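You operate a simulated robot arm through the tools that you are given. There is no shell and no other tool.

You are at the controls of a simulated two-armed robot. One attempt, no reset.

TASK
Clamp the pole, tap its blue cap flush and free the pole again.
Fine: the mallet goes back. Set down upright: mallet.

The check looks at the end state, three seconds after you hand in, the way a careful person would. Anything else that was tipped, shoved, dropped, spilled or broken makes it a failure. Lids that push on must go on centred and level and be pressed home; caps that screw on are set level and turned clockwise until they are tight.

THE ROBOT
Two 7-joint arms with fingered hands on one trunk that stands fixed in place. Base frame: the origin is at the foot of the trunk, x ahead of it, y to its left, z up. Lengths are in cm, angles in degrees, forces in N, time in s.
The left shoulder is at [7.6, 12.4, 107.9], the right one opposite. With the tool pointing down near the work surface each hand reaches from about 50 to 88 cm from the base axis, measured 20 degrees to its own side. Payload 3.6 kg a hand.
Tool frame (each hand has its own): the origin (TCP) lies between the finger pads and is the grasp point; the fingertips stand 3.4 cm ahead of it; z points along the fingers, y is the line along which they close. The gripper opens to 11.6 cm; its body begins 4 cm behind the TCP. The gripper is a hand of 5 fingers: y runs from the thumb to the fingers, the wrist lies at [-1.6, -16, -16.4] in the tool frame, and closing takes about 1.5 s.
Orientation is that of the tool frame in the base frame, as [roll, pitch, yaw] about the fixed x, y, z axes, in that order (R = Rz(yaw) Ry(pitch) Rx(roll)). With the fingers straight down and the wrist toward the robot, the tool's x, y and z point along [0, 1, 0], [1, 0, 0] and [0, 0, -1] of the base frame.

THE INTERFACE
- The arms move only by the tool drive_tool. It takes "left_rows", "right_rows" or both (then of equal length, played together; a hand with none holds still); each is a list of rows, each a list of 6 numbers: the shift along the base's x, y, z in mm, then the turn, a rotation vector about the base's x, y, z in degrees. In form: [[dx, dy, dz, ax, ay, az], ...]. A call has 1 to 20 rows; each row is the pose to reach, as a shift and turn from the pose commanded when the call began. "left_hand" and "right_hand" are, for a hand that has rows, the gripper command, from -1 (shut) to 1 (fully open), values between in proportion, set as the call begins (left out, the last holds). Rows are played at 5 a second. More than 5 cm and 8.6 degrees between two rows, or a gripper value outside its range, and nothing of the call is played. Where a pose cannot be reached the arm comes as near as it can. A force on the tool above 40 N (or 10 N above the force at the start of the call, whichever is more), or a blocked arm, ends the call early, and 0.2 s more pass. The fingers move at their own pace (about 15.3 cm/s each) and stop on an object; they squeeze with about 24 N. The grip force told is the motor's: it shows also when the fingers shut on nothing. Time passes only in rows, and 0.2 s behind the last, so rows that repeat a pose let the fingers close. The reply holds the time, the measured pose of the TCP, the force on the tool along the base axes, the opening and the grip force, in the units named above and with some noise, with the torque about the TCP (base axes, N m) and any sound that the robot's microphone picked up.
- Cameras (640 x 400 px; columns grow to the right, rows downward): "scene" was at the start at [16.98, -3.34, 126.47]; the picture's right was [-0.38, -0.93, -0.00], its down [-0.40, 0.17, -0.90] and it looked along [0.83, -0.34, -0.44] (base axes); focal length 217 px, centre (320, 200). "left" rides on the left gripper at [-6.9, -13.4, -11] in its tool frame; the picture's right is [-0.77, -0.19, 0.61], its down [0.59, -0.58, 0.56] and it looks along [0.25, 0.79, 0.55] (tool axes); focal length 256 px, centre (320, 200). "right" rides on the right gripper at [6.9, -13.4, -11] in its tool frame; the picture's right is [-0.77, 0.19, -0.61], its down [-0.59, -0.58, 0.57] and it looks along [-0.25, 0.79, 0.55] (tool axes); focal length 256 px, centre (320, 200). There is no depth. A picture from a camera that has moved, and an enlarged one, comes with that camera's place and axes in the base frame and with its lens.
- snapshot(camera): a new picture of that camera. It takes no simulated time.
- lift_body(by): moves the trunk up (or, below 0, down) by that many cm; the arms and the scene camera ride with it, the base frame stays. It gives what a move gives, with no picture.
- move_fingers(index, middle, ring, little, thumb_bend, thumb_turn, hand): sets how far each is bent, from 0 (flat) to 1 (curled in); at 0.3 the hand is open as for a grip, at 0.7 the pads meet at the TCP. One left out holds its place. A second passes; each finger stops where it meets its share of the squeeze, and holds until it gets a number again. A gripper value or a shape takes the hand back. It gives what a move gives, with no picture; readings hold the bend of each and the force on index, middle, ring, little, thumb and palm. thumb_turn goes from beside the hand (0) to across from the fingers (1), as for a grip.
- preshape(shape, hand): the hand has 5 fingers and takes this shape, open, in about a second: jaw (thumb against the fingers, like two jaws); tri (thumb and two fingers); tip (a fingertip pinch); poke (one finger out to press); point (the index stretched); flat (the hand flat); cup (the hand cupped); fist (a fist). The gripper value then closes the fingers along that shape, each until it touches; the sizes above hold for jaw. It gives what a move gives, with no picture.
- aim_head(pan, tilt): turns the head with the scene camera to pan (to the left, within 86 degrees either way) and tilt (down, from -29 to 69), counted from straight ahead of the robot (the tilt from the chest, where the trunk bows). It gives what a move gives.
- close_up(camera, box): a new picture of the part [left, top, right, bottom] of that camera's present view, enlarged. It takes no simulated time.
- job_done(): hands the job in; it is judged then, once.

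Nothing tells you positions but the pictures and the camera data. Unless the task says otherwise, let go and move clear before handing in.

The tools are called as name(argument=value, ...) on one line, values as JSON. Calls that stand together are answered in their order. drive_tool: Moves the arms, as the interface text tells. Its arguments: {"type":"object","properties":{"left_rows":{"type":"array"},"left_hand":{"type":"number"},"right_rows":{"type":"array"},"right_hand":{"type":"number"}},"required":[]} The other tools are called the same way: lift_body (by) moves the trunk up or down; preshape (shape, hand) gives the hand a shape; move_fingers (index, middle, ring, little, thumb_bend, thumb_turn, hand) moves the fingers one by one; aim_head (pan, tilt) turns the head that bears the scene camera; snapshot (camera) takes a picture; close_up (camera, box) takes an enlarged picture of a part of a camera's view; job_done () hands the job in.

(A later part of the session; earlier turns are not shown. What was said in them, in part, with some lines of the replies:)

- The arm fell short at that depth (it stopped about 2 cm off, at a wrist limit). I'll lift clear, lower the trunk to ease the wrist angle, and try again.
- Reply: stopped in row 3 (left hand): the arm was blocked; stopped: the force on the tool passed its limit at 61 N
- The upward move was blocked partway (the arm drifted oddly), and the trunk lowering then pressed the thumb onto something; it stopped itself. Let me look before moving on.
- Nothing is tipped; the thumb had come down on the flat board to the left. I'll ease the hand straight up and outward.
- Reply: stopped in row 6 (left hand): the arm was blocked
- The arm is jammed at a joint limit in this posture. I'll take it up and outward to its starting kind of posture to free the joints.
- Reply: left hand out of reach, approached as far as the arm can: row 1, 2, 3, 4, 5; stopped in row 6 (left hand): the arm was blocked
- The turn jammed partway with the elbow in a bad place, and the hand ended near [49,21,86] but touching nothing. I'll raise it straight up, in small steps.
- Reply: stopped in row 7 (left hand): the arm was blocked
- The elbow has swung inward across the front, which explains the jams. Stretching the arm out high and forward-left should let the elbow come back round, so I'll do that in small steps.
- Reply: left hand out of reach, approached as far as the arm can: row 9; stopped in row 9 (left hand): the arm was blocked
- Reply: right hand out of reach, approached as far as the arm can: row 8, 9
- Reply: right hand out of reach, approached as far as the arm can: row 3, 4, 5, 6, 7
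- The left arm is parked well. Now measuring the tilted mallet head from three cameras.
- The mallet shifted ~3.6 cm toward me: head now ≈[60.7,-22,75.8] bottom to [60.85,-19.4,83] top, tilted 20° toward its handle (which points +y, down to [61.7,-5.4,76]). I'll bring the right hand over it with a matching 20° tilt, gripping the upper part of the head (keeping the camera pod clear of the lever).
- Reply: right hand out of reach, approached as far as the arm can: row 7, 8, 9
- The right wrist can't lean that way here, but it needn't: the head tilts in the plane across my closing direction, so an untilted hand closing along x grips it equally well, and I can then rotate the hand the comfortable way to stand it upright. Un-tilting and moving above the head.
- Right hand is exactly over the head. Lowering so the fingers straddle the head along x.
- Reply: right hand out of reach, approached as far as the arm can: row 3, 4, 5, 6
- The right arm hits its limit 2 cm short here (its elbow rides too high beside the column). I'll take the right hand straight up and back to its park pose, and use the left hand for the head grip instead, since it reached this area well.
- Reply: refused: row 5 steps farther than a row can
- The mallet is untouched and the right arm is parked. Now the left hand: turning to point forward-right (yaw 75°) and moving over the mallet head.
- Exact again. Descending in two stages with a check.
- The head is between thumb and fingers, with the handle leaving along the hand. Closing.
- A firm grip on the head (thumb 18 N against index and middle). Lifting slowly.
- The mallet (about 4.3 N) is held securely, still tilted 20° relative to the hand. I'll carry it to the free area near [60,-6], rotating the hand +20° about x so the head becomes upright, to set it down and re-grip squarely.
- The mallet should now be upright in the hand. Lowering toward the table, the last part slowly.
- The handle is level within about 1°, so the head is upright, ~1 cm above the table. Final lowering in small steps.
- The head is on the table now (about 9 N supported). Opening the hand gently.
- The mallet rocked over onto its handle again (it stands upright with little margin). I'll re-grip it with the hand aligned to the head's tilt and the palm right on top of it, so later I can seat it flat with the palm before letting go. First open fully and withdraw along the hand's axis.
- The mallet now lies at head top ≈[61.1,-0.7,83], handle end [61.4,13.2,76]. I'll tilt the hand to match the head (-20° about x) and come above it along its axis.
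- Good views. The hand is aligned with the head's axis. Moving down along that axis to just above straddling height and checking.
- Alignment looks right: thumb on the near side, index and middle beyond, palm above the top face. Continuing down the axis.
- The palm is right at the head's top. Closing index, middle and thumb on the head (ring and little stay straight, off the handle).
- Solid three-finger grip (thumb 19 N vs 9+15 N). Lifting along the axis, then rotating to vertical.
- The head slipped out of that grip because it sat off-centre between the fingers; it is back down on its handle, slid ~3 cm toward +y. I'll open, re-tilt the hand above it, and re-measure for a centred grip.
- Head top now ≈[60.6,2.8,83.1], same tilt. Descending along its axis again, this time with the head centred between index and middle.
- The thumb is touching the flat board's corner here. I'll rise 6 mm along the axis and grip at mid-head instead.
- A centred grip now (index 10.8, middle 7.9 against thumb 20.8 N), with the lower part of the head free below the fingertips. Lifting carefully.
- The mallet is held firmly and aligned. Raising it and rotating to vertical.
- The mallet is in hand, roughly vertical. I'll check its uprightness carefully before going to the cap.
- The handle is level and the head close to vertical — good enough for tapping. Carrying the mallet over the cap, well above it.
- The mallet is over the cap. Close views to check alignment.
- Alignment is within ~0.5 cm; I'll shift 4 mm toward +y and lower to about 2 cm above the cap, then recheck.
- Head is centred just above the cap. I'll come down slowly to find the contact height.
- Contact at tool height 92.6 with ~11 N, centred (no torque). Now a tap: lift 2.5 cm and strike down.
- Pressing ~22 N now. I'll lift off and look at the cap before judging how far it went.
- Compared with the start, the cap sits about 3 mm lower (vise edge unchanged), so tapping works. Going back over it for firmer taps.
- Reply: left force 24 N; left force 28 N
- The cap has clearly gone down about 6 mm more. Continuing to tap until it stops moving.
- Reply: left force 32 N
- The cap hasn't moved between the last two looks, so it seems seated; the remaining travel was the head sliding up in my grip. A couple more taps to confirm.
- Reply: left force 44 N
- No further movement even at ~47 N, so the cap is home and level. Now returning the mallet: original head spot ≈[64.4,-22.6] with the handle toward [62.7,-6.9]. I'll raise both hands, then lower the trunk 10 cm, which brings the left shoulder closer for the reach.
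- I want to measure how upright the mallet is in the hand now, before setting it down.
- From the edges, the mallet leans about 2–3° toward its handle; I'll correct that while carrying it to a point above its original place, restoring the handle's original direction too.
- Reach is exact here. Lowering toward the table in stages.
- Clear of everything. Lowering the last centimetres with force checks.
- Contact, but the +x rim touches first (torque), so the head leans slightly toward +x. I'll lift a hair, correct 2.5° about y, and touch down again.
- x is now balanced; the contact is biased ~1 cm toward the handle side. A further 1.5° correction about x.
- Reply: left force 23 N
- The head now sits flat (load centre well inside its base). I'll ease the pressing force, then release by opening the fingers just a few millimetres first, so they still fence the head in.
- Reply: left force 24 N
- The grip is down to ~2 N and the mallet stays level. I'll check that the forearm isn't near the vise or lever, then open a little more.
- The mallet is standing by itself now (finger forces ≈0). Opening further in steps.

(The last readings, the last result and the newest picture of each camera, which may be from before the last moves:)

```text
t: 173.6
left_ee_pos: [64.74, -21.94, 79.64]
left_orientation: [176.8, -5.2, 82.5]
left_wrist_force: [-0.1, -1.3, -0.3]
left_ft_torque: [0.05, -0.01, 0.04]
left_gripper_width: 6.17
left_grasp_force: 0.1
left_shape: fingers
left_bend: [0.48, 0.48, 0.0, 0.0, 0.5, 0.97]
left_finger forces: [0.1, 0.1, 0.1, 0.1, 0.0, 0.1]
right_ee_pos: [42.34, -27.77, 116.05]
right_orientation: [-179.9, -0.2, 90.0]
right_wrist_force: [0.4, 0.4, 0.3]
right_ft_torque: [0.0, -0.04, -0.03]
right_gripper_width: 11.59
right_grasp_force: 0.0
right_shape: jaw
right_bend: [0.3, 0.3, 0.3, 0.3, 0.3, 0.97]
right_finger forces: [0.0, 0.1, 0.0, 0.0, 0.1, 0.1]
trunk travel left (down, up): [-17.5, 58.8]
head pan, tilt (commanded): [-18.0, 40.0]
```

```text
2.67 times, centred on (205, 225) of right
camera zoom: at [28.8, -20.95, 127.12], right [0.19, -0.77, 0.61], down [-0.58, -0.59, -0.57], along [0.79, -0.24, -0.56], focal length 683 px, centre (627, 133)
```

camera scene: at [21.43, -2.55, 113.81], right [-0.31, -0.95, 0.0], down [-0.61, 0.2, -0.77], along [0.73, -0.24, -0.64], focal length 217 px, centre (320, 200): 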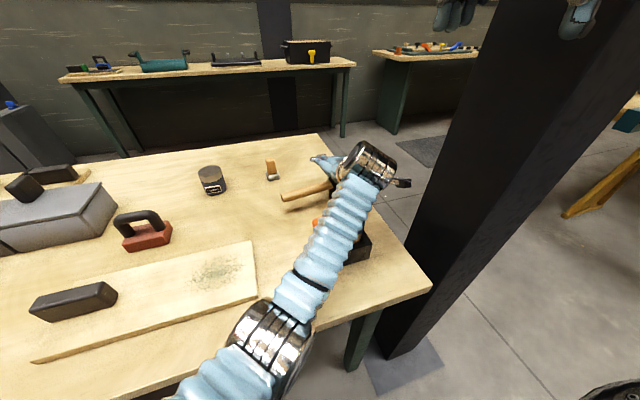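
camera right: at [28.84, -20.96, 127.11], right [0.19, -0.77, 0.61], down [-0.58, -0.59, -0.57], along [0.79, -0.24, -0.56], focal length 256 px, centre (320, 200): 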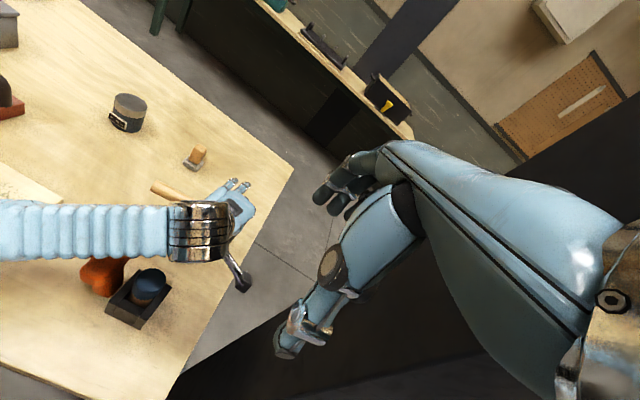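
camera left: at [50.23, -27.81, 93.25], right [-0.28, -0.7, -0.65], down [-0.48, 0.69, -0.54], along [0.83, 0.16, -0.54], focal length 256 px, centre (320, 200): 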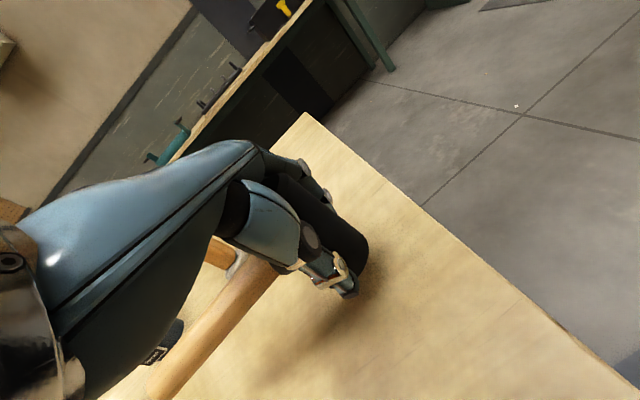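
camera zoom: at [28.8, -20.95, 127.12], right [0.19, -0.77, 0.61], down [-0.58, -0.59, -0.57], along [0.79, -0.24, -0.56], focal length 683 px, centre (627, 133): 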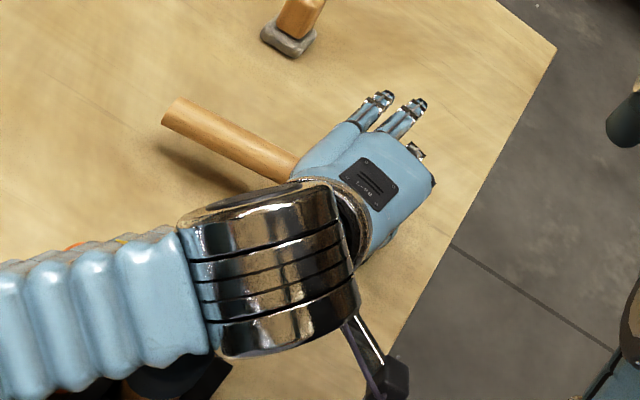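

Standing free. Opening fully and withdrawing straight up along the hand's axis.

move_fingers(hand="left", index=0.3, middle=0.3, thumb_bend=0.3)

drive_tool(left_rows=[[-1, -1, 10, 0, 0, 0], [-2, -2, 22, 0, 0, 0], [-3, -3, 38, 0, 0, 0], [-4, -5, 58, 0, 0, 0], [-6, -7, 80, 0, 0, 0], [-7, -8, 105, 0, 0, 0], [-7, -8, 130, 0, 0, 0]])

snapshot(camera="left")

snapshot(camera="right")

snapshot(camera="scene")

```text
t: 174.6
left_ee_pos: [64.68, -21.92, 79.69]
left_orientation: [176.8, -5.2, 82.7]
left_wrist_force: [-0.2, 0.0, -0.2]
left_ft_torque: [0.01, -0.02, 0.01]
left_gripper_width: 11.74
left_grasp_force: 0.1
left_shape: fingers
left_bend: [0.3, 0.3, 0.0, 0.0, 0.3, 0.97]
left_finger forces: [0.1, 0.0, 0.0, 0.0, 0.0, 0.0]
right_ee_pos: [42.14, -27.69, 116.16]
right_orientation: [-179.9, -0.3, 90.0]
right_wrist_force: [-0.3, -0.7, 0.2]
right_ft_torque: [-0.05, 0.04, 0.0]
right_gripper_width: 11.59
right_grasp_force: 0.1
right_shape: jaw
right_bend: [0.3, 0.3, 0.3, 0.3, 0.3, 0.97]
right_finger forces: [0.0, 0.0, 0.0, 0.0, 0.0, 0.0]
trunk travel left (down, up): [-17.5, 58.8]
head pan, tilt (commanded): [-18.0, 40.0]
```

```text
t: 176.2
left_ee_pos: [64.92, -21.7, 92.14]
left_orientation: [177.1, -5.9, 83.8]
left_wrist_force: [0.3, -0.1, 0.0]
left_ft_torque: [0.02, -0.02, 0.03]
left_gripper_width: 11.75
left_grasp_force: 0.1
left_shape: fingers
left_bend: [0.3, 0.3, 0.0, 0.0, 0.3, 0.97]
left_finger forces: [0.1, 0.0, 0.1, 0.0, 0.1, 0.0]
right_ee_pos: [42.3, -27.65, 116.17]
right_orientation: [-179.9, -0.2, 90.1]
right_wrist_force: [-0.5, -0.3, -0.2]
right_ft_torque: [-0.02, -0.02, 0.0]
right_gripper_width: 11.63
right_grasp_force: 0.0
right_shape: jaw
right_bend: [0.3, 0.3, 0.3, 0.3, 0.3, 0.97]
right_finger forces: [0.0, 0.0, 0.0, 0.0, 0.0, 0.0]
trunk travel left (down, up): [-17.5, 58.8]
head pan, tilt (commanded): [-18.0, 40.0]
```

```text
taken
camera left: at [50.27, -27.9, 101.57], right [-0.23, -0.68, -0.7], down [-0.47, 0.7, -0.53], along [0.85, 0.21, -0.48], focal length 256 px, centre (320, 200)
```

left: 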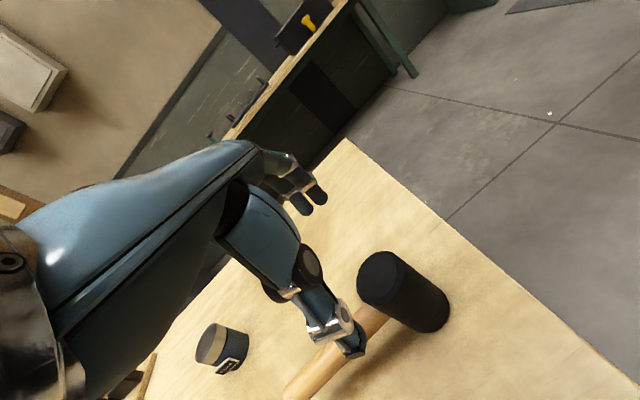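

```text
taken
camera right: at [28.78, -20.95, 127.12], right [0.19, -0.77, 0.61], down [-0.58, -0.59, -0.57], along [0.79, -0.24, -0.56], focal length 256 px, centre (320, 200)
```

right: 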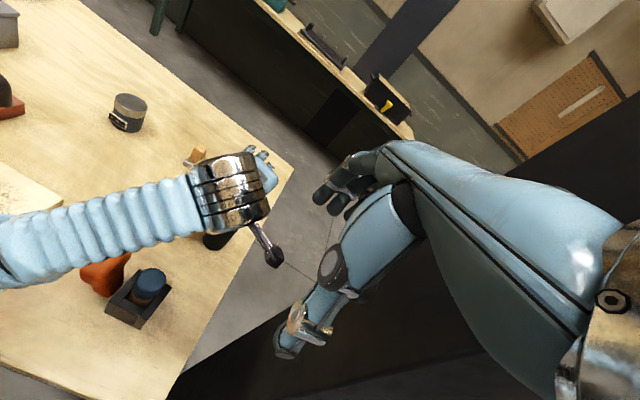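

```text
taken
camera scene: at [21.41, -2.55, 113.81], right [-0.31, -0.95, 0.0], down [-0.61, 0.2, -0.77], along [0.73, -0.24, -0.64], focal length 217 px, centre (320, 200)
```

scene: 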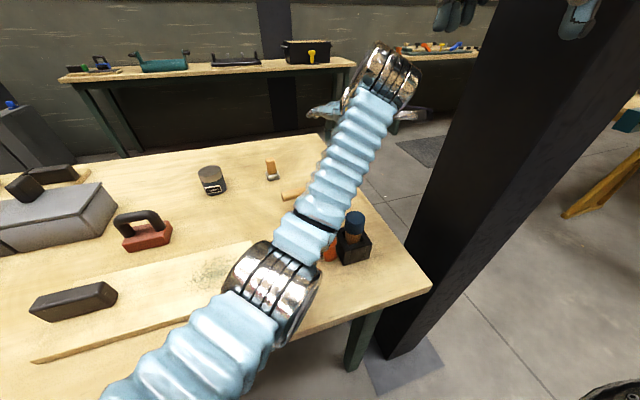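

The mallet stands upright at its place. Backing the left hand up and away to the left, levelling it as I go.

drive_tool(left_rows=[[-5, 5, 35, 0, 0, 0], [-12, 20, 65, -1.2, 1.2, -6], [-20, 45, 90, -2.4, 2.4, -12], [-30, 75, 110, -3.6, 3.5, -18], [-40, 110, 120, -4.8, 4.7, -23.8], [-50, 145, 125, -4.8, 4.7, -23.8], [-50, 145, 125, -4.8, 4.7, -23.8]])

snapshot(camera="scene")

close_up(camera="right", box=[60, 130, 280, 330])

```text
t: 177.6
left_ee_pos: [65.25, -6.5, 95.37]
left_orientation: [-171.2, 3.7, 64.4]
left_wrist_force: [-0.2, 0.3, 0.2]
left_ft_torque: [-0.04, 0.04, 0.02]
left_gripper_width: 11.74
left_grasp_force: 0.1
left_shape: fingers
left_bend: [0.3, 0.3, 0.0, 0.0, 0.3, 0.97]
left_finger forces: [0.0, 0.1, 0.0, 0.1, 0.0, 0.1]
left hand out of reach, approached as far as the arm can: row 5, 6
right_ee_pos: [42.75, -27.78, 116.01]
right_orientation: [-179.7, -0.2, 90.1]
right_wrist_force: [-1.2, -0.6, -0.3]
right_ft_torque: [0.04, -0.01, 0.01]
right_gripper_width: 11.62
right_grasp_force: 0.0
right_shape: jaw
right_bend: [0.3, 0.3, 0.3, 0.3, 0.3, 0.97]
right_finger forces: [0.1, 0.1, 0.0, 0.0, 0.0, 0.0]
trunk travel left (down, up): [-17.5, 58.8]
head pan, tilt (commanded): [-18.0, 40.0]
stopped in row 6 (left hand): the arm was blocked; the commanded pose is now the measured one
```

```text
taken
camera scene: at [22.15, -2.5, 113.75], right [-0.31, -0.95, 0.0], down [-0.62, 0.2, -0.76], along [0.72, -0.24, -0.65], focal length 217 px, centre (320, 200)
```

scene: 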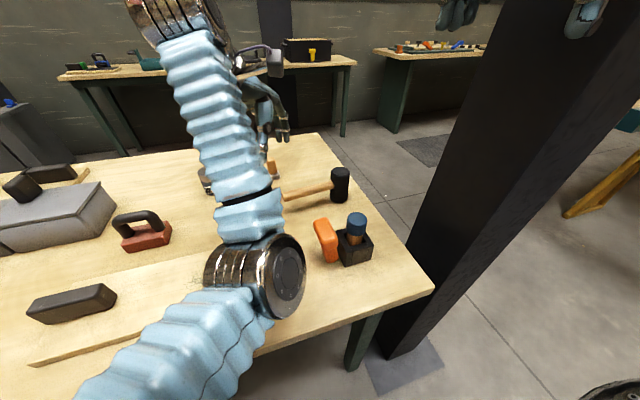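

```text
2.00 times, centred on (170, 230) of right
camera zoom: at [29.3, -20.93, 127.1], right [0.19, -0.77, 0.61], down [-0.58, -0.59, -0.56], along [0.79, -0.25, -0.56], focal length 512 px, centre (620, 140)
```

zoom: 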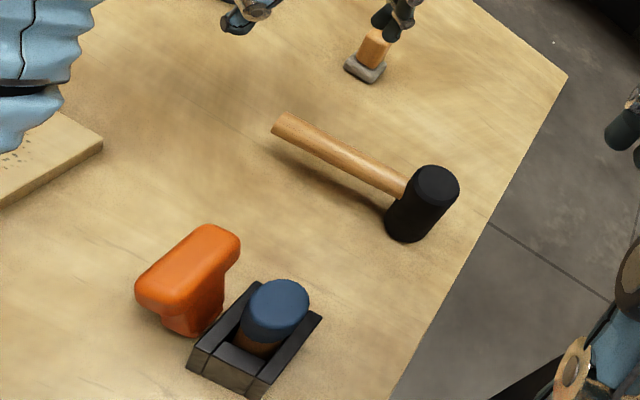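

The mallet stands upright just as originally. The left arm got stuck in the elbow-inward posture again, so I'll raise the trunk (moving everything rigidly upward) before working it free.

lift_body(by=12)

snapshot(camera="scene")

```text
t: 179.1
left_ee_pos: [64.51, -6.89, 107.56]
left_orientation: [-171.4, 3.7, 63.8]
left_wrist_force: [-0.2, -0.5, -0.1]
left_ft_torque: [0.03, 0.02, 0.02]
left_gripper_width: 11.76
left_grasp_force: 0.1
left_shape: fingers
left_bend: [0.3, 0.3, 0.0, 0.0, 0.3, 0.97]
left_finger forces: [0.0, 0.0, 0.0, 0.0, 0.1, 0.0]
right_ee_pos: [42.46, -27.76, 128.05]
right_orientation: [-179.9, -0.2, 90.1]
right_wrist_force: [0.5, 0.1, -1.2]
right_ft_torque: [-0.03, 0.01, 0.03]
right_gripper_width: 11.58
right_grasp_force: 0.0
right_shape: jaw
right_bend: [0.3, 0.3, 0.3, 0.3, 0.3, 0.97]
right_finger forces: [0.0, 0.0, 0.0, 0.1, 0.0, 0.0]
trunk travel left (down, up): [-29.5, 46.8]
head pan, tilt (commanded): [-18.0, 40.0]
```

```text
taken
camera scene: at [15.82, -2.53, 126.29], right [-0.31, -0.95, 0.0], down [-0.61, 0.2, -0.77], along [0.73, -0.24, -0.64], focal length 217 px, centre (320, 200)
```

scene: 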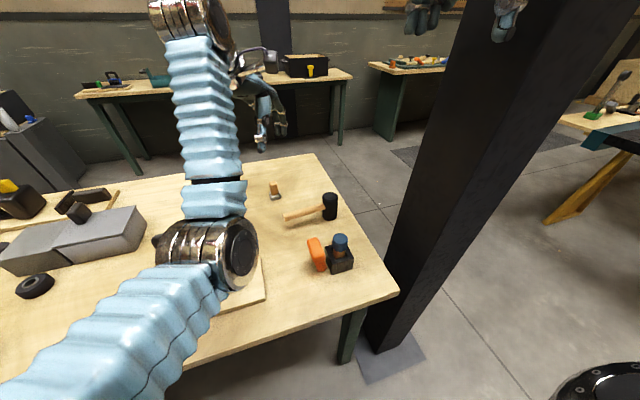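

Everything on the table is in order. Now I need the left arm in its good posture again to lower the lever. I'll stretch it out to the front-left first, as before.

drive_tool(left_rows=[[5, 35, 10, 0, 0, 0], [10, 72, 20, 0, 0, 0], [15, 110, 30, 0, 0, 0], [20, 150, 40, 0, 0, 0], [27, 190, 50, 0, 0, 0], [34, 230, 60, 0, 0, 0], [42, 270, 70, 0, 0, 0], [50, 310, 75, 0, 0, 0], [58, 345, 75, 0, 0, 0], [66, 380, 75, 0, 0, 0]])

aim_head(pan=50, tilt=25)

snapshot(camera="scene")

```text
t: 181.2
left_ee_pos: [71.06, 31.1, 115.26]
left_orientation: [-171.5, 3.6, 63.9]
left_wrist_force: [0.0, 1.0, 0.4]
left_ft_torque: [0.01, -0.01, -0.03]
left_gripper_width: 11.8
left_grasp_force: 0.1
left_shape: fingers
left_bend: [0.3, 0.3, 0.0, 0.0, 0.3, 0.97]
left_finger forces: [0.0, 0.0, 0.1, 0.0, 0.0, 0.0]
right_ee_pos: [42.23, -27.56, 128.12]
right_orientation: [-180.0, -0.2, 90.1]
right_wrist_force: [0.1, -0.1, 0.0]
right_ft_torque: [-0.05, -0.01, -0.04]
right_gripper_width: 11.56
right_grasp_force: 0.1
right_shape: jaw
right_bend: [0.3, 0.3, 0.3, 0.3, 0.3, 0.97]
right_finger forces: [0.0, 0.0, 0.0, 0.0, 0.0, 0.0]
trunk travel left (down, up): [-29.5, 46.8]
head pan, tilt (commanded): [-18.0, 40.0]
```

```text
t: 182.6
left_ee_pos: [71.01, 30.86, 115.26]
left_orientation: [-171.4, 3.6, 63.8]
left_wrist_force: [-0.2, 0.3, -0.1]
left_ft_torque: [0.0, -0.01, -0.02]
left_gripper_width: 11.78
left_grasp_force: 0.1
left_shape: fingers
left_bend: [0.3, 0.3, 0.0, 0.0, 0.3, 0.97]
left_finger forces: [0.2, 0.0, 0.1, 0.1, 0.1, 0.0]
right_ee_pos: [42.23, -27.66, 128.14]
right_orientation: [-179.8, 0.0, 90.0]
right_wrist_force: [-0.2, 0.0, 0.3]
right_ft_torque: [0.04, -0.01, -0.01]
right_gripper_width: 11.57
right_grasp_force: 0.0
right_shape: jaw
right_bend: [0.3, 0.3, 0.3, 0.3, 0.3, 0.97]
right_finger forces: [0.0, 0.1, 0.0, 0.0, 0.1, 0.0]
trunk travel left (down, up): [-29.5, 46.8]
head pan, tilt (commanded): [50.0, 25.0]
```

```text
taken
camera scene: at [13.59, 7.22, 128.64], right [0.77, -0.64, 0.0], down [-0.27, -0.32, -0.91], along [0.58, 0.69, -0.42], focal length 217 px, centre (320, 200)
```

scene: 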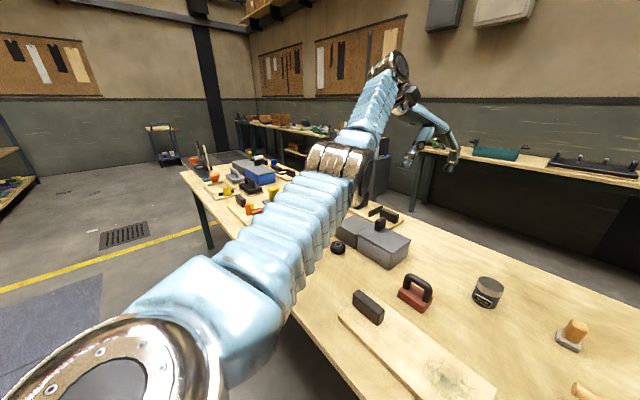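

Now drawing the wrist in a little so the elbow bends, then I'll repeat the swing-and-unroll that worked before.

drive_tool(left_rows=[[-30, -11, -12, 0, 0, 0], [-61, -22, -25, 0, 0, 0], [-92, -33, -37, 0, 0, 0], [-122, -44, -49, 0, 0, 0], [-122, -44, -49, 0, 0, 0]])

drive_tool(left_rows=[[-3, 31, -8, 6.99, 1.62, 3.54], [-8, 62, -13, 13.98, 3.25, 7.09], [-15, 93, -13, 20.98, 4.87, 10.63], [-24, 124, -9, 27.97, 6.5, 14.2], [-35, 153, -2, 34.96, 8.12, 17.7], [-47, 180, 10, 41.95, 9.74, 21.3], [-60, 206, 24, 48.94, 11.4, 24.8], [-74, 228, 43, 55.9, 13.0, 28.4], [-89, 247, 64, 62.9, 14.6, 31.9]])

snapshot(camera="scene")

```text
t: 183.8
left_ee_pos: [59.0, 26.64, 110.45]
left_orientation: [-171.3, 3.7, 63.9]
left_wrist_force: [-1.0, -0.5, 0.2]
left_ft_torque: [0.0, 0.03, 0.01]
left_gripper_width: 11.74
left_grasp_force: 0.1
left_shape: fingers
left_bend: [0.3, 0.3, 0.0, 0.0, 0.3, 0.97]
left_finger forces: [0.1, 0.0, 0.1, 0.0, 0.0, 0.0]
right_ee_pos: [42.22, -27.61, 128.17]
right_orientation: [-180.0, -0.1, 90.1]
right_wrist_force: [0.0, -0.6, -0.1]
right_ft_torque: [0.01, 0.02, 0.01]
right_gripper_width: 11.6
right_grasp_force: 0.0
right_shape: jaw
right_bend: [0.3, 0.3, 0.3, 0.3, 0.3, 0.97]
right_finger forces: [0.0, 0.1, 0.0, 0.0, 0.0, 0.1]
trunk travel left (down, up): [-29.5, 46.8]
head pan, tilt (commanded): [50.0, 25.0]
```

```text
t: 185.8
left_ee_pos: [49.93, 51.52, 116.68]
left_orientation: [-138.1, -53.6, 83.1]
left_wrist_force: [0.1, 0.6, 0.6]
left_ft_torque: [0.01, 0.04, -0.01]
left_gripper_width: 11.76
left_grasp_force: 0.1
left_shape: fingers
left_bend: [0.3, 0.3, 0.0, 0.0, 0.3, 0.97]
left_finger forces: [0.0, 0.0, 0.0, 0.0, 0.0, 0.0]
right_ee_pos: [42.21, -27.67, 128.17]
right_orientation: [179.9, -0.2, 90.0]
right_wrist_force: [-0.5, -0.6, -0.5]
right_ft_torque: [0.03, 0.0, 0.0]
right_gripper_width: 11.59
right_grasp_force: 0.0
right_shape: jaw
right_bend: [0.3, 0.3, 0.3, 0.3, 0.3, 0.97]
right_finger forces: [0.0, 0.1, 0.0, 0.1, 0.0, 0.1]
trunk travel left (down, up): [-29.5, 46.8]
head pan, tilt (commanded): [50.0, 25.0]
```

```text
taken
camera scene: at [13.54, 7.22, 128.65], right [0.77, -0.64, 0.0], down [-0.27, -0.32, -0.91], along [0.58, 0.69, -0.42], focal length 217 px, centre (320, 200)
```

scene: 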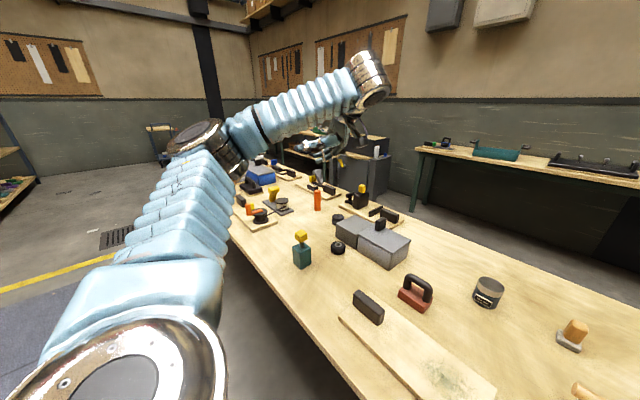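

The elbow swung out to the left nicely. Now turning the hand about the wrist to the wrist-left, palm-down posture.

drive_tool(left_rows=[[17, -14, -15, -4.45, 0.89, -5.79], [32, -32, -30, -8.9, 1.78, -11.58], [45, -51, -43, -13.35, 2.66, -17.36], [56, -73, -54, -17.8, 3.55, -23.15], [64, -97, -64, -22.25, 4.44, -28.94], [70, -122, -73, -26.7, 5.33, -34.73], [73, -148, -79, -31.15, 6.21, -40.51], [73, -175, -83, -35.6, 7.1, -46.3], [71, -201, -85, -40.05, 7.99, -52.09], [66, -228, -85, -44.5, 8.88, -57.88], [58, -253, -83, -48.95, 9.76, -63.66], [47, -278, -79, -53.4, 10.65, -69.45], [35, -301, -73, -57.85, 11.54, -75.24], [20, -322, -65, -62.3, 12.43, -81.03], [3, -341, -55, -66.75, 13.31, -86.81], [-15, -357, -43, -71.2, 14.2, -92.6]])

snapshot(camera="scene")

```text
t: 189.2
left_ee_pos: [48.49, 15.87, 112.5]
left_orientation: [180.0, 0.0, -0.1]
left_wrist_force: [0.0, -0.7, -0.5]
left_ft_torque: [0.02, -0.02, -0.01]
left_gripper_width: 11.76
left_grasp_force: 0.1
left_shape: fingers
left_bend: [0.3, 0.3, 0.0, 0.0, 0.3, 0.97]
left_finger forces: [0.0, 0.1, 0.0, 0.0, 0.1, 0.0]
right_ee_pos: [42.13, -27.6, 128.1]
right_orientation: [-179.8, -0.2, 90.0]
right_wrist_force: [-0.7, -0.3, -0.2]
right_ft_torque: [-0.01, 0.01, 0.0]
right_gripper_width: 11.58
right_grasp_force: 0.0
right_shape: jaw
right_bend: [0.3, 0.3, 0.3, 0.3, 0.3, 0.97]
right_finger forces: [0.0, 0.0, 0.1, 0.1, 0.1, 0.0]
trunk travel left (down, up): [-29.5, 46.8]
head pan, tilt (commanded): [50.0, 25.0]
```

```text
taken
camera scene: at [13.58, 7.2, 128.65], right [0.77, -0.64, 0.0], down [-0.27, -0.32, -0.91], along [0.58, 0.69, -0.42], focal length 217 px, centre (320, 200)
```

scene: 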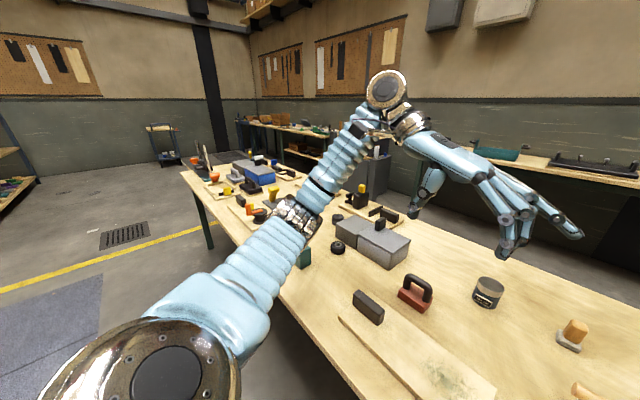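

The left arm is in its good posture. To free the pole I'll hook just the index finger behind (−y side of) the lever's T-grip, near its robot-side end beside the cap, and pull it toward +y. Preparing the hand and moving above.

aim_head(pan=-18, tilt=45)

move_fingers(hand="left", index=0.3, middle=0, ring=0, little=0, thumb_bend=0.3)

drive_tool(left_rows=[[-3, -35, -5, 0, 0, 0], [-6, -70, -10, 0, 0, 0], [-9, -105, -20, 0, 0, 0], [-12, -140, -30, 0, 0, 0], [-15, -175, -40, 0, 0, 0], [-18, -210, -55, 0, 0, 0], [-20, -235, -75, 0, 0, 0], [-20, -240, -100, 0, 0, 0], [-20, -240, -130, 0, 0, 0], [-20, -240, -150, 0, 0, 0], [-20, -240, -150, 0, 0, 0]])

snapshot(camera="scene")

snapshot(camera="right")

```text
t: 190.6
left_ee_pos: [48.46, 15.85, 112.57]
left_orientation: [-179.9, 0.0, 0.1]
left_wrist_force: [-0.5, -0.1, 0.4]
left_ft_torque: [-0.03, -0.03, 0.0]
left_gripper_width: 11.75
left_grasp_force: 0.0
left_shape: fingers
left_bend: [0.3, 0.3, 0.0, 0.0, 0.3, 0.97]
left_finger forces: [0.1, 0.0, 0.1, 0.1, 0.0, 0.2]
right_ee_pos: [42.33, -27.63, 128.19]
right_orientation: [-179.9, -0.1, 90.0]
right_wrist_force: [-0.9, 0.4, 0.2]
right_ft_torque: [-0.01, 0.0, 0.02]
right_gripper_width: 11.58
right_grasp_force: 0.0
right_shape: jaw
right_bend: [0.3, 0.3, 0.3, 0.3, 0.3, 0.97]
right_finger forces: [0.0, 0.0, 0.0, 0.1, 0.0, 0.1]
trunk travel left (down, up): [-29.5, 46.8]
head pan, tilt (commanded): [-18.0, 45.0]
```

```text
t: 191.6
left_ee_pos: [48.52, 15.81, 112.56]
left_orientation: [-179.9, 0.1, 0.1]
left_wrist_force: [0.3, -0.1, -0.2]
left_ft_torque: [-0.02, -0.02, -0.02]
left_gripper_width: 11.72
left_grasp_force: 0.1
left_shape: fingers
left_bend: [0.3, 0.0, 0.0, 0.0, 0.3, 0.97]
left_finger forces: [0.0, 0.0, 0.0, 0.0, 0.1, 0.0]
right_ee_pos: [42.28, -27.63, 128.15]
right_orientation: [-179.9, -0.1, 90.0]
right_wrist_force: [-1.3, -0.1, -0.8]
right_ft_torque: [-0.02, 0.0, -0.02]
right_gripper_width: 11.61
right_grasp_force: 0.1
right_shape: jaw
right_bend: [0.3, 0.3, 0.3, 0.3, 0.3, 0.97]
right_finger forces: [0.0, 0.0, 0.0, 0.0, 0.0, 0.0]
trunk travel left (down, up): [-29.5, 46.8]
head pan, tilt (commanded): [-18.0, 45.0]
```

```text
t: 194.0
left_ee_pos: [46.48, -8.16, 97.21]
left_orientation: [-179.9, 0.1, 0.1]
left_wrist_force: [-0.4, -1.0, -1.5]
left_ft_torque: [-0.02, -0.05, 0.01]
left_gripper_width: 11.76
left_grasp_force: 0.1
left_shape: fingers
left_bend: [0.3, 0.0, 0.0, 0.0, 0.3, 0.97]
left_finger forces: [0.0, 0.1, 0.1, 0.0, 0.1, 0.0]
right_ee_pos: [42.29, -27.55, 128.22]
right_orientation: [-179.9, -0.1, 90.0]
right_wrist_force: [-0.4, 0.0, 0.4]
right_ft_torque: [-0.01, 0.0, 0.03]
right_gripper_width: 11.6
right_grasp_force: 0.0
right_shape: jaw
right_bend: [0.3, 0.3, 0.3, 0.3, 0.3, 0.97]
right_finger forces: [0.1, 0.0, 0.0, 0.1, 0.0, 0.0]
trunk travel left (down, up): [-29.5, 46.8]
head pan, tilt (commanded): [-18.0, 45.0]
```

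```text
taken
camera scene: at [15.39, -2.37, 125.59], right [-0.31, -0.95, 0.0], down [-0.67, 0.22, -0.71], along [0.67, -0.22, -0.71], focal length 217 px, centre (320, 200)
```

scene: 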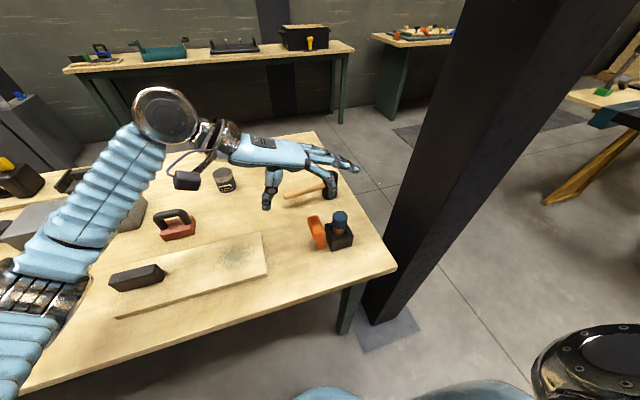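

```text
taken
camera right: at [28.77, -20.87, 139.13], right [0.19, -0.77, 0.61], down [-0.58, -0.59, -0.57], along [0.79, -0.24, -0.56], focal length 256 px, centre (320, 200)
```

right: 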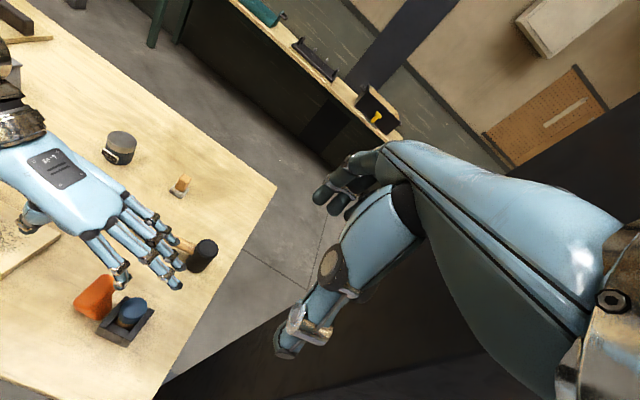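

close_up(camera="right", box=[40, 200, 220, 350])

close_up(camera="scene", box=[240, 130, 380, 260])

close_up(camera="left", box=[200, 80, 420, 260])

```text
2.67 times, centred on (130, 275) of right
camera zoom: at [28.77, -20.87, 139.13], right [0.19, -0.77, 0.61], down [-0.58, -0.59, -0.57], along [0.79, -0.24, -0.56], focal length 683 px, centre (827, 0)
```

zoom: 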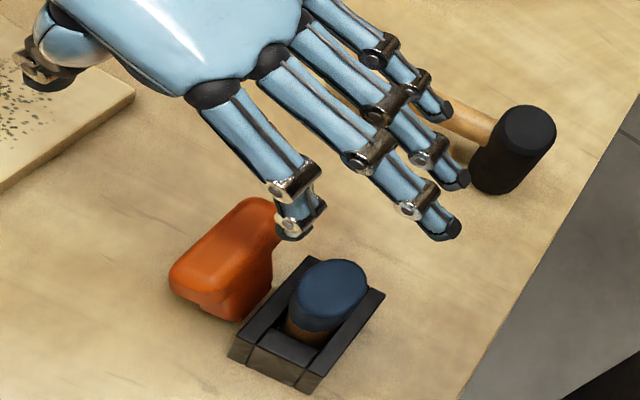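

```text
3.08 times, centred on (310, 195) of scene
camera zoom: at [15.39, -2.37, 125.59], right [-0.31, -0.95, 0.0], down [-0.67, 0.22, -0.71], along [0.67, -0.22, -0.71], focal length 667 px, centre (351, 215)
```

zoom: 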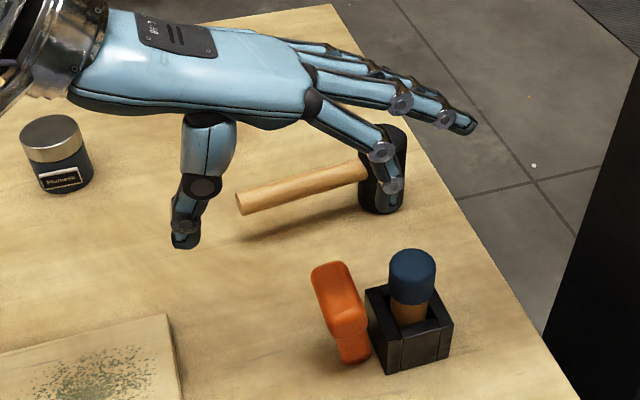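

```text
2.22 times, centred on (310, 170) of left
camera zoom: at [39.66, 5.19, 108.25], right [-0.77, 0.19, -0.61], down [0.59, 0.58, -0.57], along [0.25, -0.79, -0.55], focal length 569 px, centre (342, 267)
```

zoom: 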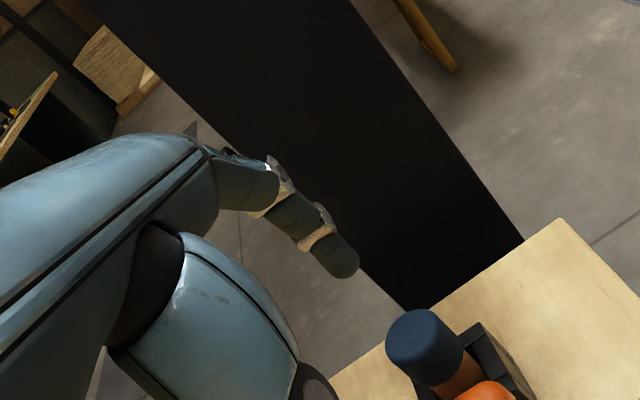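

Index fingertip is at ≈[45.1,-15.3,94]: beside the cap and behind the lever grip. Shifting 5 mm toward +y and lowering it into the gap.

drive_tool(left_rows=[[0, 3, -25, 0, 0, 0], [0, 5, -50, 0, 0, 0], [0, 5, -75, 0, 0, 0], [0, 5, -95, 0, 0, 0], [0, 5, -110, 0, 0, 0], [0, 5, -110, 0, 0, 0]])

close_up(camera="right", box=[40, 220, 180, 340])

close_up(camera="scene", box=[260, 170, 380, 270])

```text
t: 195.4
left_ee_pos: [46.54, -7.77, 86.4]
left_orientation: [-180.0, 0.1, 0.1]
left_wrist_force: [0.5, 0.2, -0.1]
left_ft_torque: [-0.01, -0.01, -0.02]
left_gripper_width: 11.79
left_grasp_force: 0.1
left_shape: fingers
left_bend: [0.3, 0.0, 0.0, 0.0, 0.3, 0.97]
left_finger forces: [0.0, 0.1, 0.0, 0.0, 0.1, 0.1]
right_ee_pos: [42.3, -27.6, 128.2]
right_orientation: [-179.9, -0.1, 90.0]
right_wrist_force: [-0.1, -0.3, 0.3]
right_ft_torque: [-0.03, 0.0, -0.02]
right_gripper_width: 11.59
right_grasp_force: 0.1
right_shape: jaw
right_bend: [0.3, 0.3, 0.3, 0.3, 0.3, 0.97]
right_finger forces: [0.0, 0.1, 0.1, 0.0, 0.0, 0.1]
trunk travel left (down, up): [-29.5, 46.8]
head pan, tilt (commanded): [-18.0, 45.0]
```

```text
3.33 times, centred on (110, 280) of right
camera zoom: at [28.77, -20.88, 139.13], right [0.19, -0.77, 0.61], down [-0.58, -0.59, -0.57], along [0.79, -0.25, -0.56], focal length 853 px, centre (1020, -67)
```

zoom: 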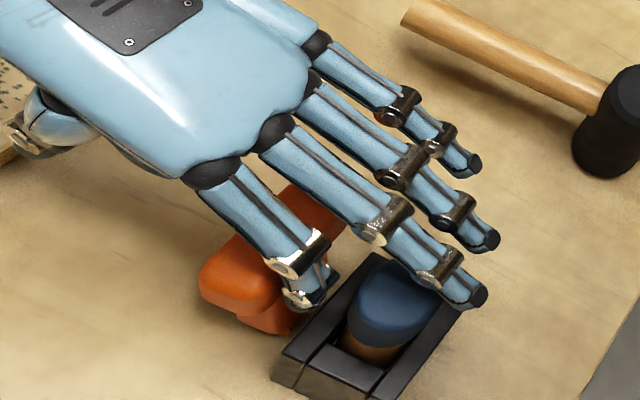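

```text
4.00 times, centred on (320, 220) of scene
camera zoom: at [15.39, -2.37, 125.59], right [-0.31, -0.95, 0.0], down [-0.67, 0.22, -0.71], along [0.67, -0.22, -0.71], focal length 867 px, centre (320, 120)
```

zoom: 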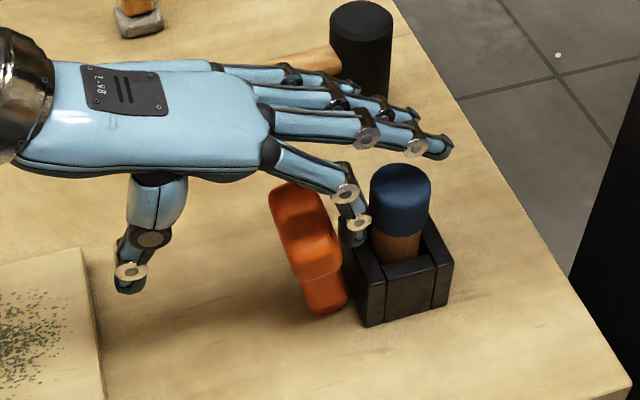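

The index finger sits cleanly in the gap; the other fingers pass above the cap. Pulling toward +y along the lever's arc.

drive_tool(left_rows=[[0, 8, 0, 0, 0, 0], [0, 16, 0, 0, 0, 0], [0, 24, -1, 0, 0, 0], [0, 32, -2, 0, 0, 0], [0, 40, -3, 0, 0, 0], [0, 40, -3, 0, 0, 0]])

close_up(camera="scene", box=[260, 170, 380, 270])

close_up(camera="right", box=[40, 220, 180, 340])

```text
t: 196.8
left_ee_pos: [46.43, -3.8, 86.09]
left_orientation: [-179.9, 0.2, 0.1]
left_wrist_force: [-0.1, -0.1, 0.4]
left_ft_torque: [-0.01, 0.02, -0.01]
left_gripper_width: 11.85
left_grasp_force: 0.1
left_shape: fingers
left_bend: [0.3, 0.0, 0.0, 0.0, 0.3, 0.97]
left_finger forces: [0.4, 0.0, 0.0, 0.0, 0.0, 0.0]
right_ee_pos: [42.27, -27.61, 128.13]
right_orientation: [-179.9, -0.1, 90.1]
right_wrist_force: [0.1, -0.2, 0.6]
right_ft_torque: [0.0, 0.0, -0.02]
right_gripper_width: 11.62
right_grasp_force: 0.0
right_shape: jaw
right_bend: [0.3, 0.3, 0.3, 0.3, 0.3, 0.97]
right_finger forces: [0.1, 0.1, 0.0, 0.0, 0.0, 0.0]
trunk travel left (down, up): [-29.5, 46.8]
head pan, tilt (commanded): [-18.0, 45.0]
```

```text
4.00 times, centred on (320, 220) of scene
camera zoom: at [15.39, -2.37, 125.59], right [-0.31, -0.95, 0.0], down [-0.67, 0.22, -0.71], along [0.67, -0.22, -0.71], focal length 867 px, centre (320, 120)
```

zoom: 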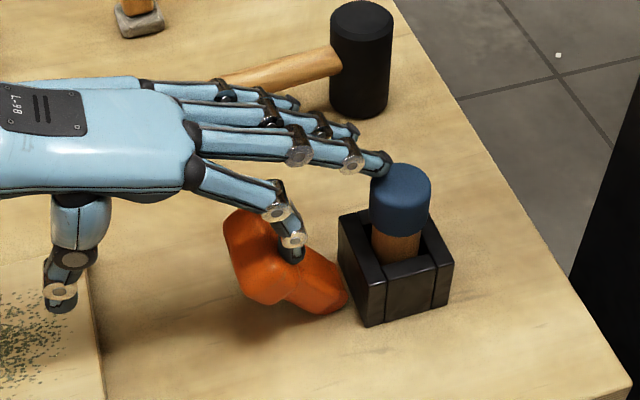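

```text
3.33 times, centred on (110, 280) of right
camera zoom: at [28.77, -20.87, 139.13], right [0.19, -0.77, 0.61], down [-0.58, -0.59, -0.57], along [0.79, -0.24, -0.56], focal length 853 px, centre (1020, -67)
```

zoom: 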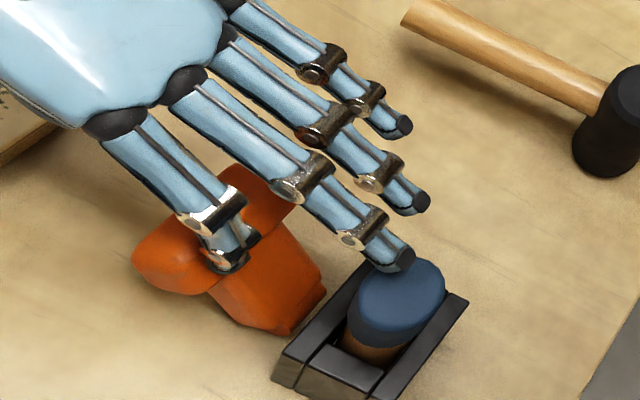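

The lever is coming over. I'll keep moving +y before lowering (so the middle finger clears the cap), then press the grip down to its original open stop.

drive_tool(left_rows=[[0, 10, 0, 0, 0, 0], [0, 20, -2, 0, 0, 0], [0, 28, -7, 0, 0, 0], [0, 33, -13, 0, 0, 0], [0, 35, -18, 0, 0, 0], [0, 36, -22, 0, 0, 0], [0, 36, -22, 0, 0, 0]])

close_up(camera="scene", box=[260, 170, 380, 270])

close_up(camera="right", box=[40, 220, 180, 340])

```text
t: 198.4
left_ee_pos: [46.34, -0.34, 84.04]
left_orientation: [-179.9, 0.1, 0.1]
left_wrist_force: [0.0, 0.2, 5.3]
left_ft_torque: [-0.31, 0.0, -0.03]
left_gripper_width: 11.91
left_grasp_force: 2.5
left_shape: fingers
left_bend: [0.3, 0.0, 0.0, 0.0, 0.3, 0.97]
left_finger forces: [4.7, 0.1, 0.1, 0.0, 0.0, 0.0]
right_ee_pos: [42.26, -27.59, 128.18]
right_orientation: [-180.0, -0.2, 90.1]
right_wrist_force: [-0.3, -0.8, 0.5]
right_ft_torque: [0.01, -0.02, 0.0]
right_gripper_width: 11.61
right_grasp_force: 0.1
right_shape: jaw
right_bend: [0.3, 0.3, 0.3, 0.3, 0.3, 0.97]
right_finger forces: [0.0, 0.0, 0.0, 0.1, 0.1, 0.0]
trunk travel left (down, up): [-29.5, 46.8]
head pan, tilt (commanded): [-18.0, 45.0]
```

```text
4.00 times, centred on (320, 220) of scene
camera zoom: at [15.35, -2.35, 125.6], right [-0.31, -0.95, 0.0], down [-0.67, 0.22, -0.71], along [0.67, -0.22, -0.71], focal length 867 px, centre (320, 120)
```

zoom: 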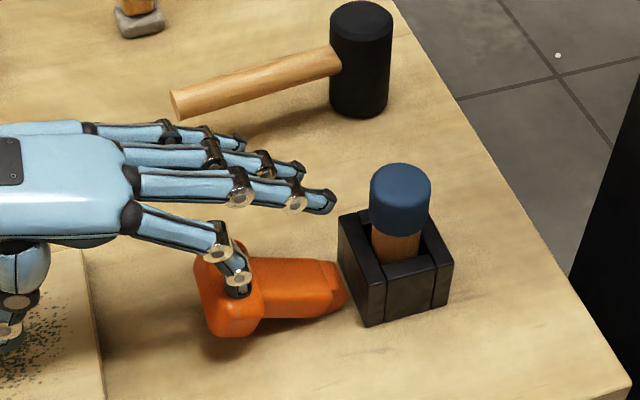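

```text
3.33 times, centred on (110, 280) of right
camera zoom: at [28.73, -20.85, 139.15], right [0.19, -0.77, 0.61], down [-0.58, -0.59, -0.57], along [0.8, -0.25, -0.55], focal length 853 px, centre (1020, -67)
```

zoom: 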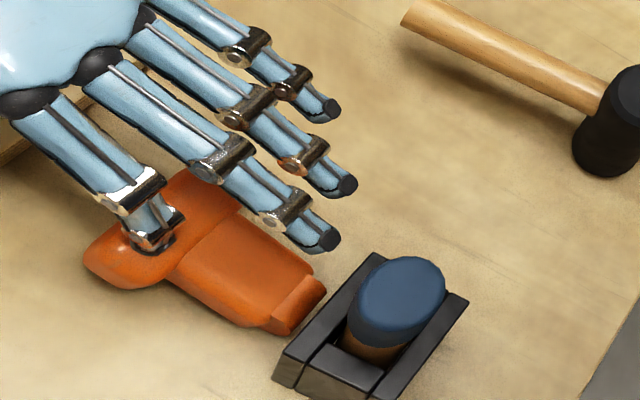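

The lever is back down near its starting angle with 5 N on it. A few millimetres more to make sure it is at its open stop.

drive_tool(left_rows=[[0, 0, -2, 0, 0, 0], [0, 0, -4, 0, 0, 0], [0, 0, -4, 0, 0, 0]])

```text
t: 199.2
left_ee_pos: [46.38, -0.17, 83.59]
left_orientation: [179.9, 0.0, 0.2]
left_wrist_force: [0.5, 3.1, 16.8]
left_ft_torque: [-1.1, 0.14, -0.07]
left_gripper_width: 12.12
left_grasp_force: 7.6
left_shape: fingers
left_bend: [0.3, 0.0, 0.0, 0.0, 0.3, 0.97]
left_finger forces: [15.8, 0.0, 0.0, 0.1, 0.1, 0.0]
right_ee_pos: [42.07, -27.67, 128.18]
right_orientation: [-179.9, 0.0, 90.1]
right_wrist_force: [1.0, -0.6, -1.0]
right_ft_torque: [0.02, 0.01, 0.01]
right_gripper_width: 11.62
right_grasp_force: 0.0
right_shape: jaw
right_bend: [0.3, 0.3, 0.3, 0.3, 0.3, 0.97]
right_finger forces: [0.0, 0.0, 0.1, 0.1, 0.0, 0.0]
trunk travel left (down, up): [-29.5, 46.8]
head pan, tilt (commanded): [-18.0, 45.0]
```

It's at the stop (16.8 N, no movement). Lifting the hand off and moving clear.

drive_tool(left_rows=[[0, 0, 15, 0, 0, 0], [0, 2, 45, 0, 0, 0], [0, 10, 85, 0, 0, 0], [0, 30, 125, 0, 0, 0], [0, 60, 160, 0, 0, 0], [0, 95, 190, 0, 0, 0], [0, 130, 210, 0, 0, 0], [0, 170, 220, 0, 0, 0]])

snapshot(camera="scene")

close_up(camera="scene", box=[250, 160, 390, 280])

close_up(camera="right", box=[40, 190, 240, 340])

```text
t: 201.0
left_ee_pos: [46.49, 17.07, 105.36]
left_orientation: [180.0, 0.0, 0.1]
left_wrist_force: [-0.3, 0.0, -0.2]
left_ft_torque: [0.01, 0.01, 0.01]
left_gripper_width: 11.79
left_grasp_force: 0.1
left_shape: fingers
left_bend: [0.3, 0.0, 0.0, 0.0, 0.3, 0.97]
left_finger forces: [0.1, 0.0, 0.0, 0.0, 0.1, 0.0]
right_ee_pos: [42.35, -27.6, 128.19]
right_orientation: [-179.9, -0.1, 90.0]
right_wrist_force: [0.5, -0.3, 0.5]
right_ft_torque: [0.0, 0.02, 0.0]
right_gripper_width: 11.59
right_grasp_force: 0.2
right_shape: jaw
right_bend: [0.3, 0.3, 0.3, 0.3, 0.3, 0.97]
right_finger forces: [0.1, 0.0, 0.0, 0.0, 0.0, 0.1]
trunk travel left (down, up): [-29.5, 46.8]
head pan, tilt (commanded): [-18.0, 45.0]
```

```text
taken
camera scene: at [15.38, -2.26, 125.59], right [-0.31, -0.95, 0.0], down [-0.67, 0.22, -0.71], along [0.67, -0.22, -0.71], focal length 217 px, centre (320, 200)
```

scene: 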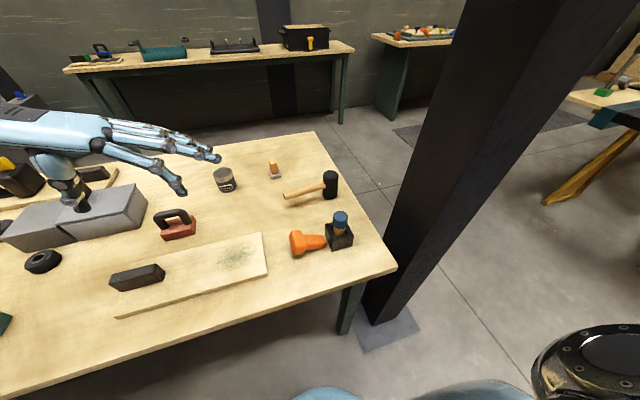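

```text
3.33 times, centred on (320, 220) of scene
camera zoom: at [15.38, -2.26, 125.59], right [-0.31, -0.95, 0.0], down [-0.67, 0.22, -0.71], along [0.67, -0.22, -0.71], focal length 722 px, centre (320, 133)
```

zoom: 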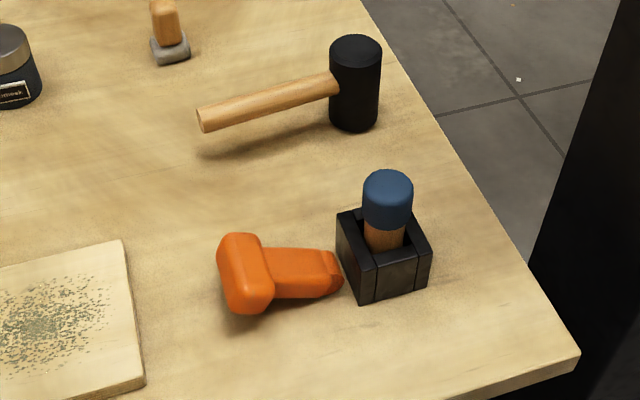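

```text
2.67 times, centred on (140, 265) of right
camera zoom: at [28.76, -20.74, 139.15], right [0.19, -0.77, 0.61], down [-0.58, -0.59, -0.57], along [0.8, -0.24, -0.55], focal length 683 px, centre (800, 27)
```

zoom: 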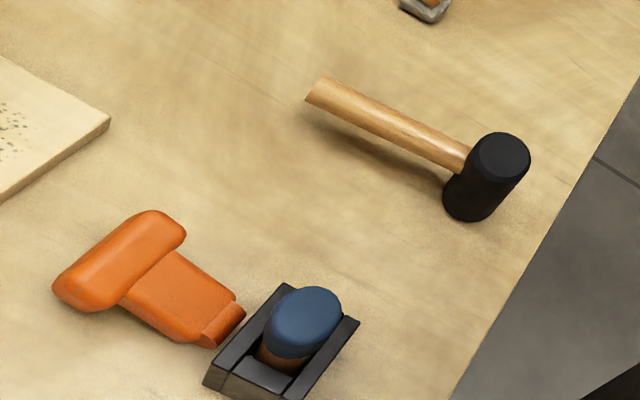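

The lever lies open as at the start, the cap is down, and the mallet stands upright within about a centimetre of its original place. Final close look at everything.

close_up(camera="scene", box=[285, 200, 365, 260])

close_up(camera="right", box=[90, 270, 200, 350])

close_up(camera="scene", box=[270, 150, 360, 215])

snapshot(camera="left")

```text
6.67 times, centred on (325, 230) of scene
camera zoom: at [15.38, -2.26, 125.59], right [-0.31, -0.95, 0.0], down [-0.67, 0.22, -0.71], along [0.67, -0.22, -0.71], focal length 1444 px, centre (287, 0)
```

zoom: 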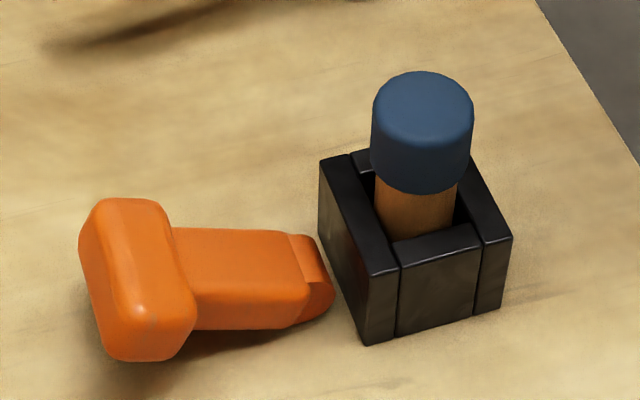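

```text
5.00 times, centred on (145, 310) of right
camera zoom: at [28.76, -20.74, 139.15], right [0.19, -0.77, 0.61], down [-0.58, -0.59, -0.57], along [0.8, -0.24, -0.55], focal length 1280 px, centre (1195, -350)
```

zoom: 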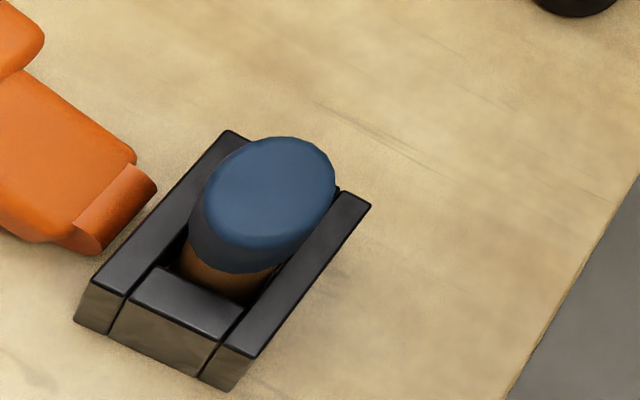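

```text
6.15 times, centred on (315, 182) of scene
camera zoom: at [15.38, -2.26, 125.59], right [-0.31, -0.95, 0.0], down [-0.67, 0.22, -0.71], along [0.67, -0.22, -0.71], focal length 1333 px, centre (351, 308)
```

zoom: 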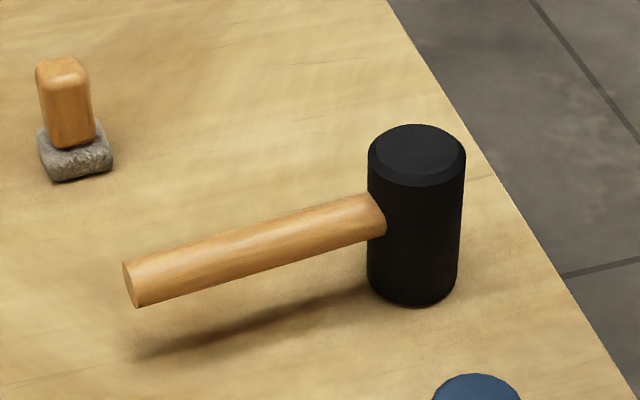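

```text
taken
camera left: at [39.75, 30.57, 116.26], right [-0.77, 0.19, -0.61], down [0.59, 0.58, -0.57], along [0.25, -0.8, -0.55], focal length 256 px, centre (320, 200)
```

left: 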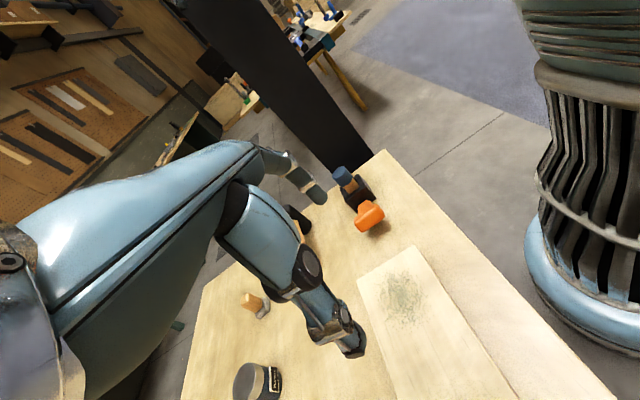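

The pole is free again with the lever back at its open stop, and the blue cap is seated and level. The mallet stands upright, about 1.2 cm from where it started. Both hands are empty and clear, and nothing else looks displaced, so I'm handing in.

job_done()

```text
The job is handed in.
```

I handed the job in: the pole was clamped, its blue cap tapped down, and the pole freed again. I haven't seen the result of the check.

- **Clamp:** I raised the orange lever to its upper stop before tapping. Afterwards I pulled it back down to its open stop, where it started.
- **Cap:** It went down about 1 cm. It then stopped moving, even with about 47 N pressing on it, and it looks level and centred on the pole.
- **Mallet:** It stands upright on its head, about 1.2 cm from where it started, with the handle pointing nearly the same way. It fell over onto its handle a few times while I was working out a grip, and it slid around the table before I put it back.
- **Flat board:** My hand pressed on the flat board to the left of the lever twice. The first press reached about 60 N. By the camera measurements the board moved no more than a few millimetres.

Nothing else on the table looks tipped or out of place, and both hands were empty and clear when I handed in.
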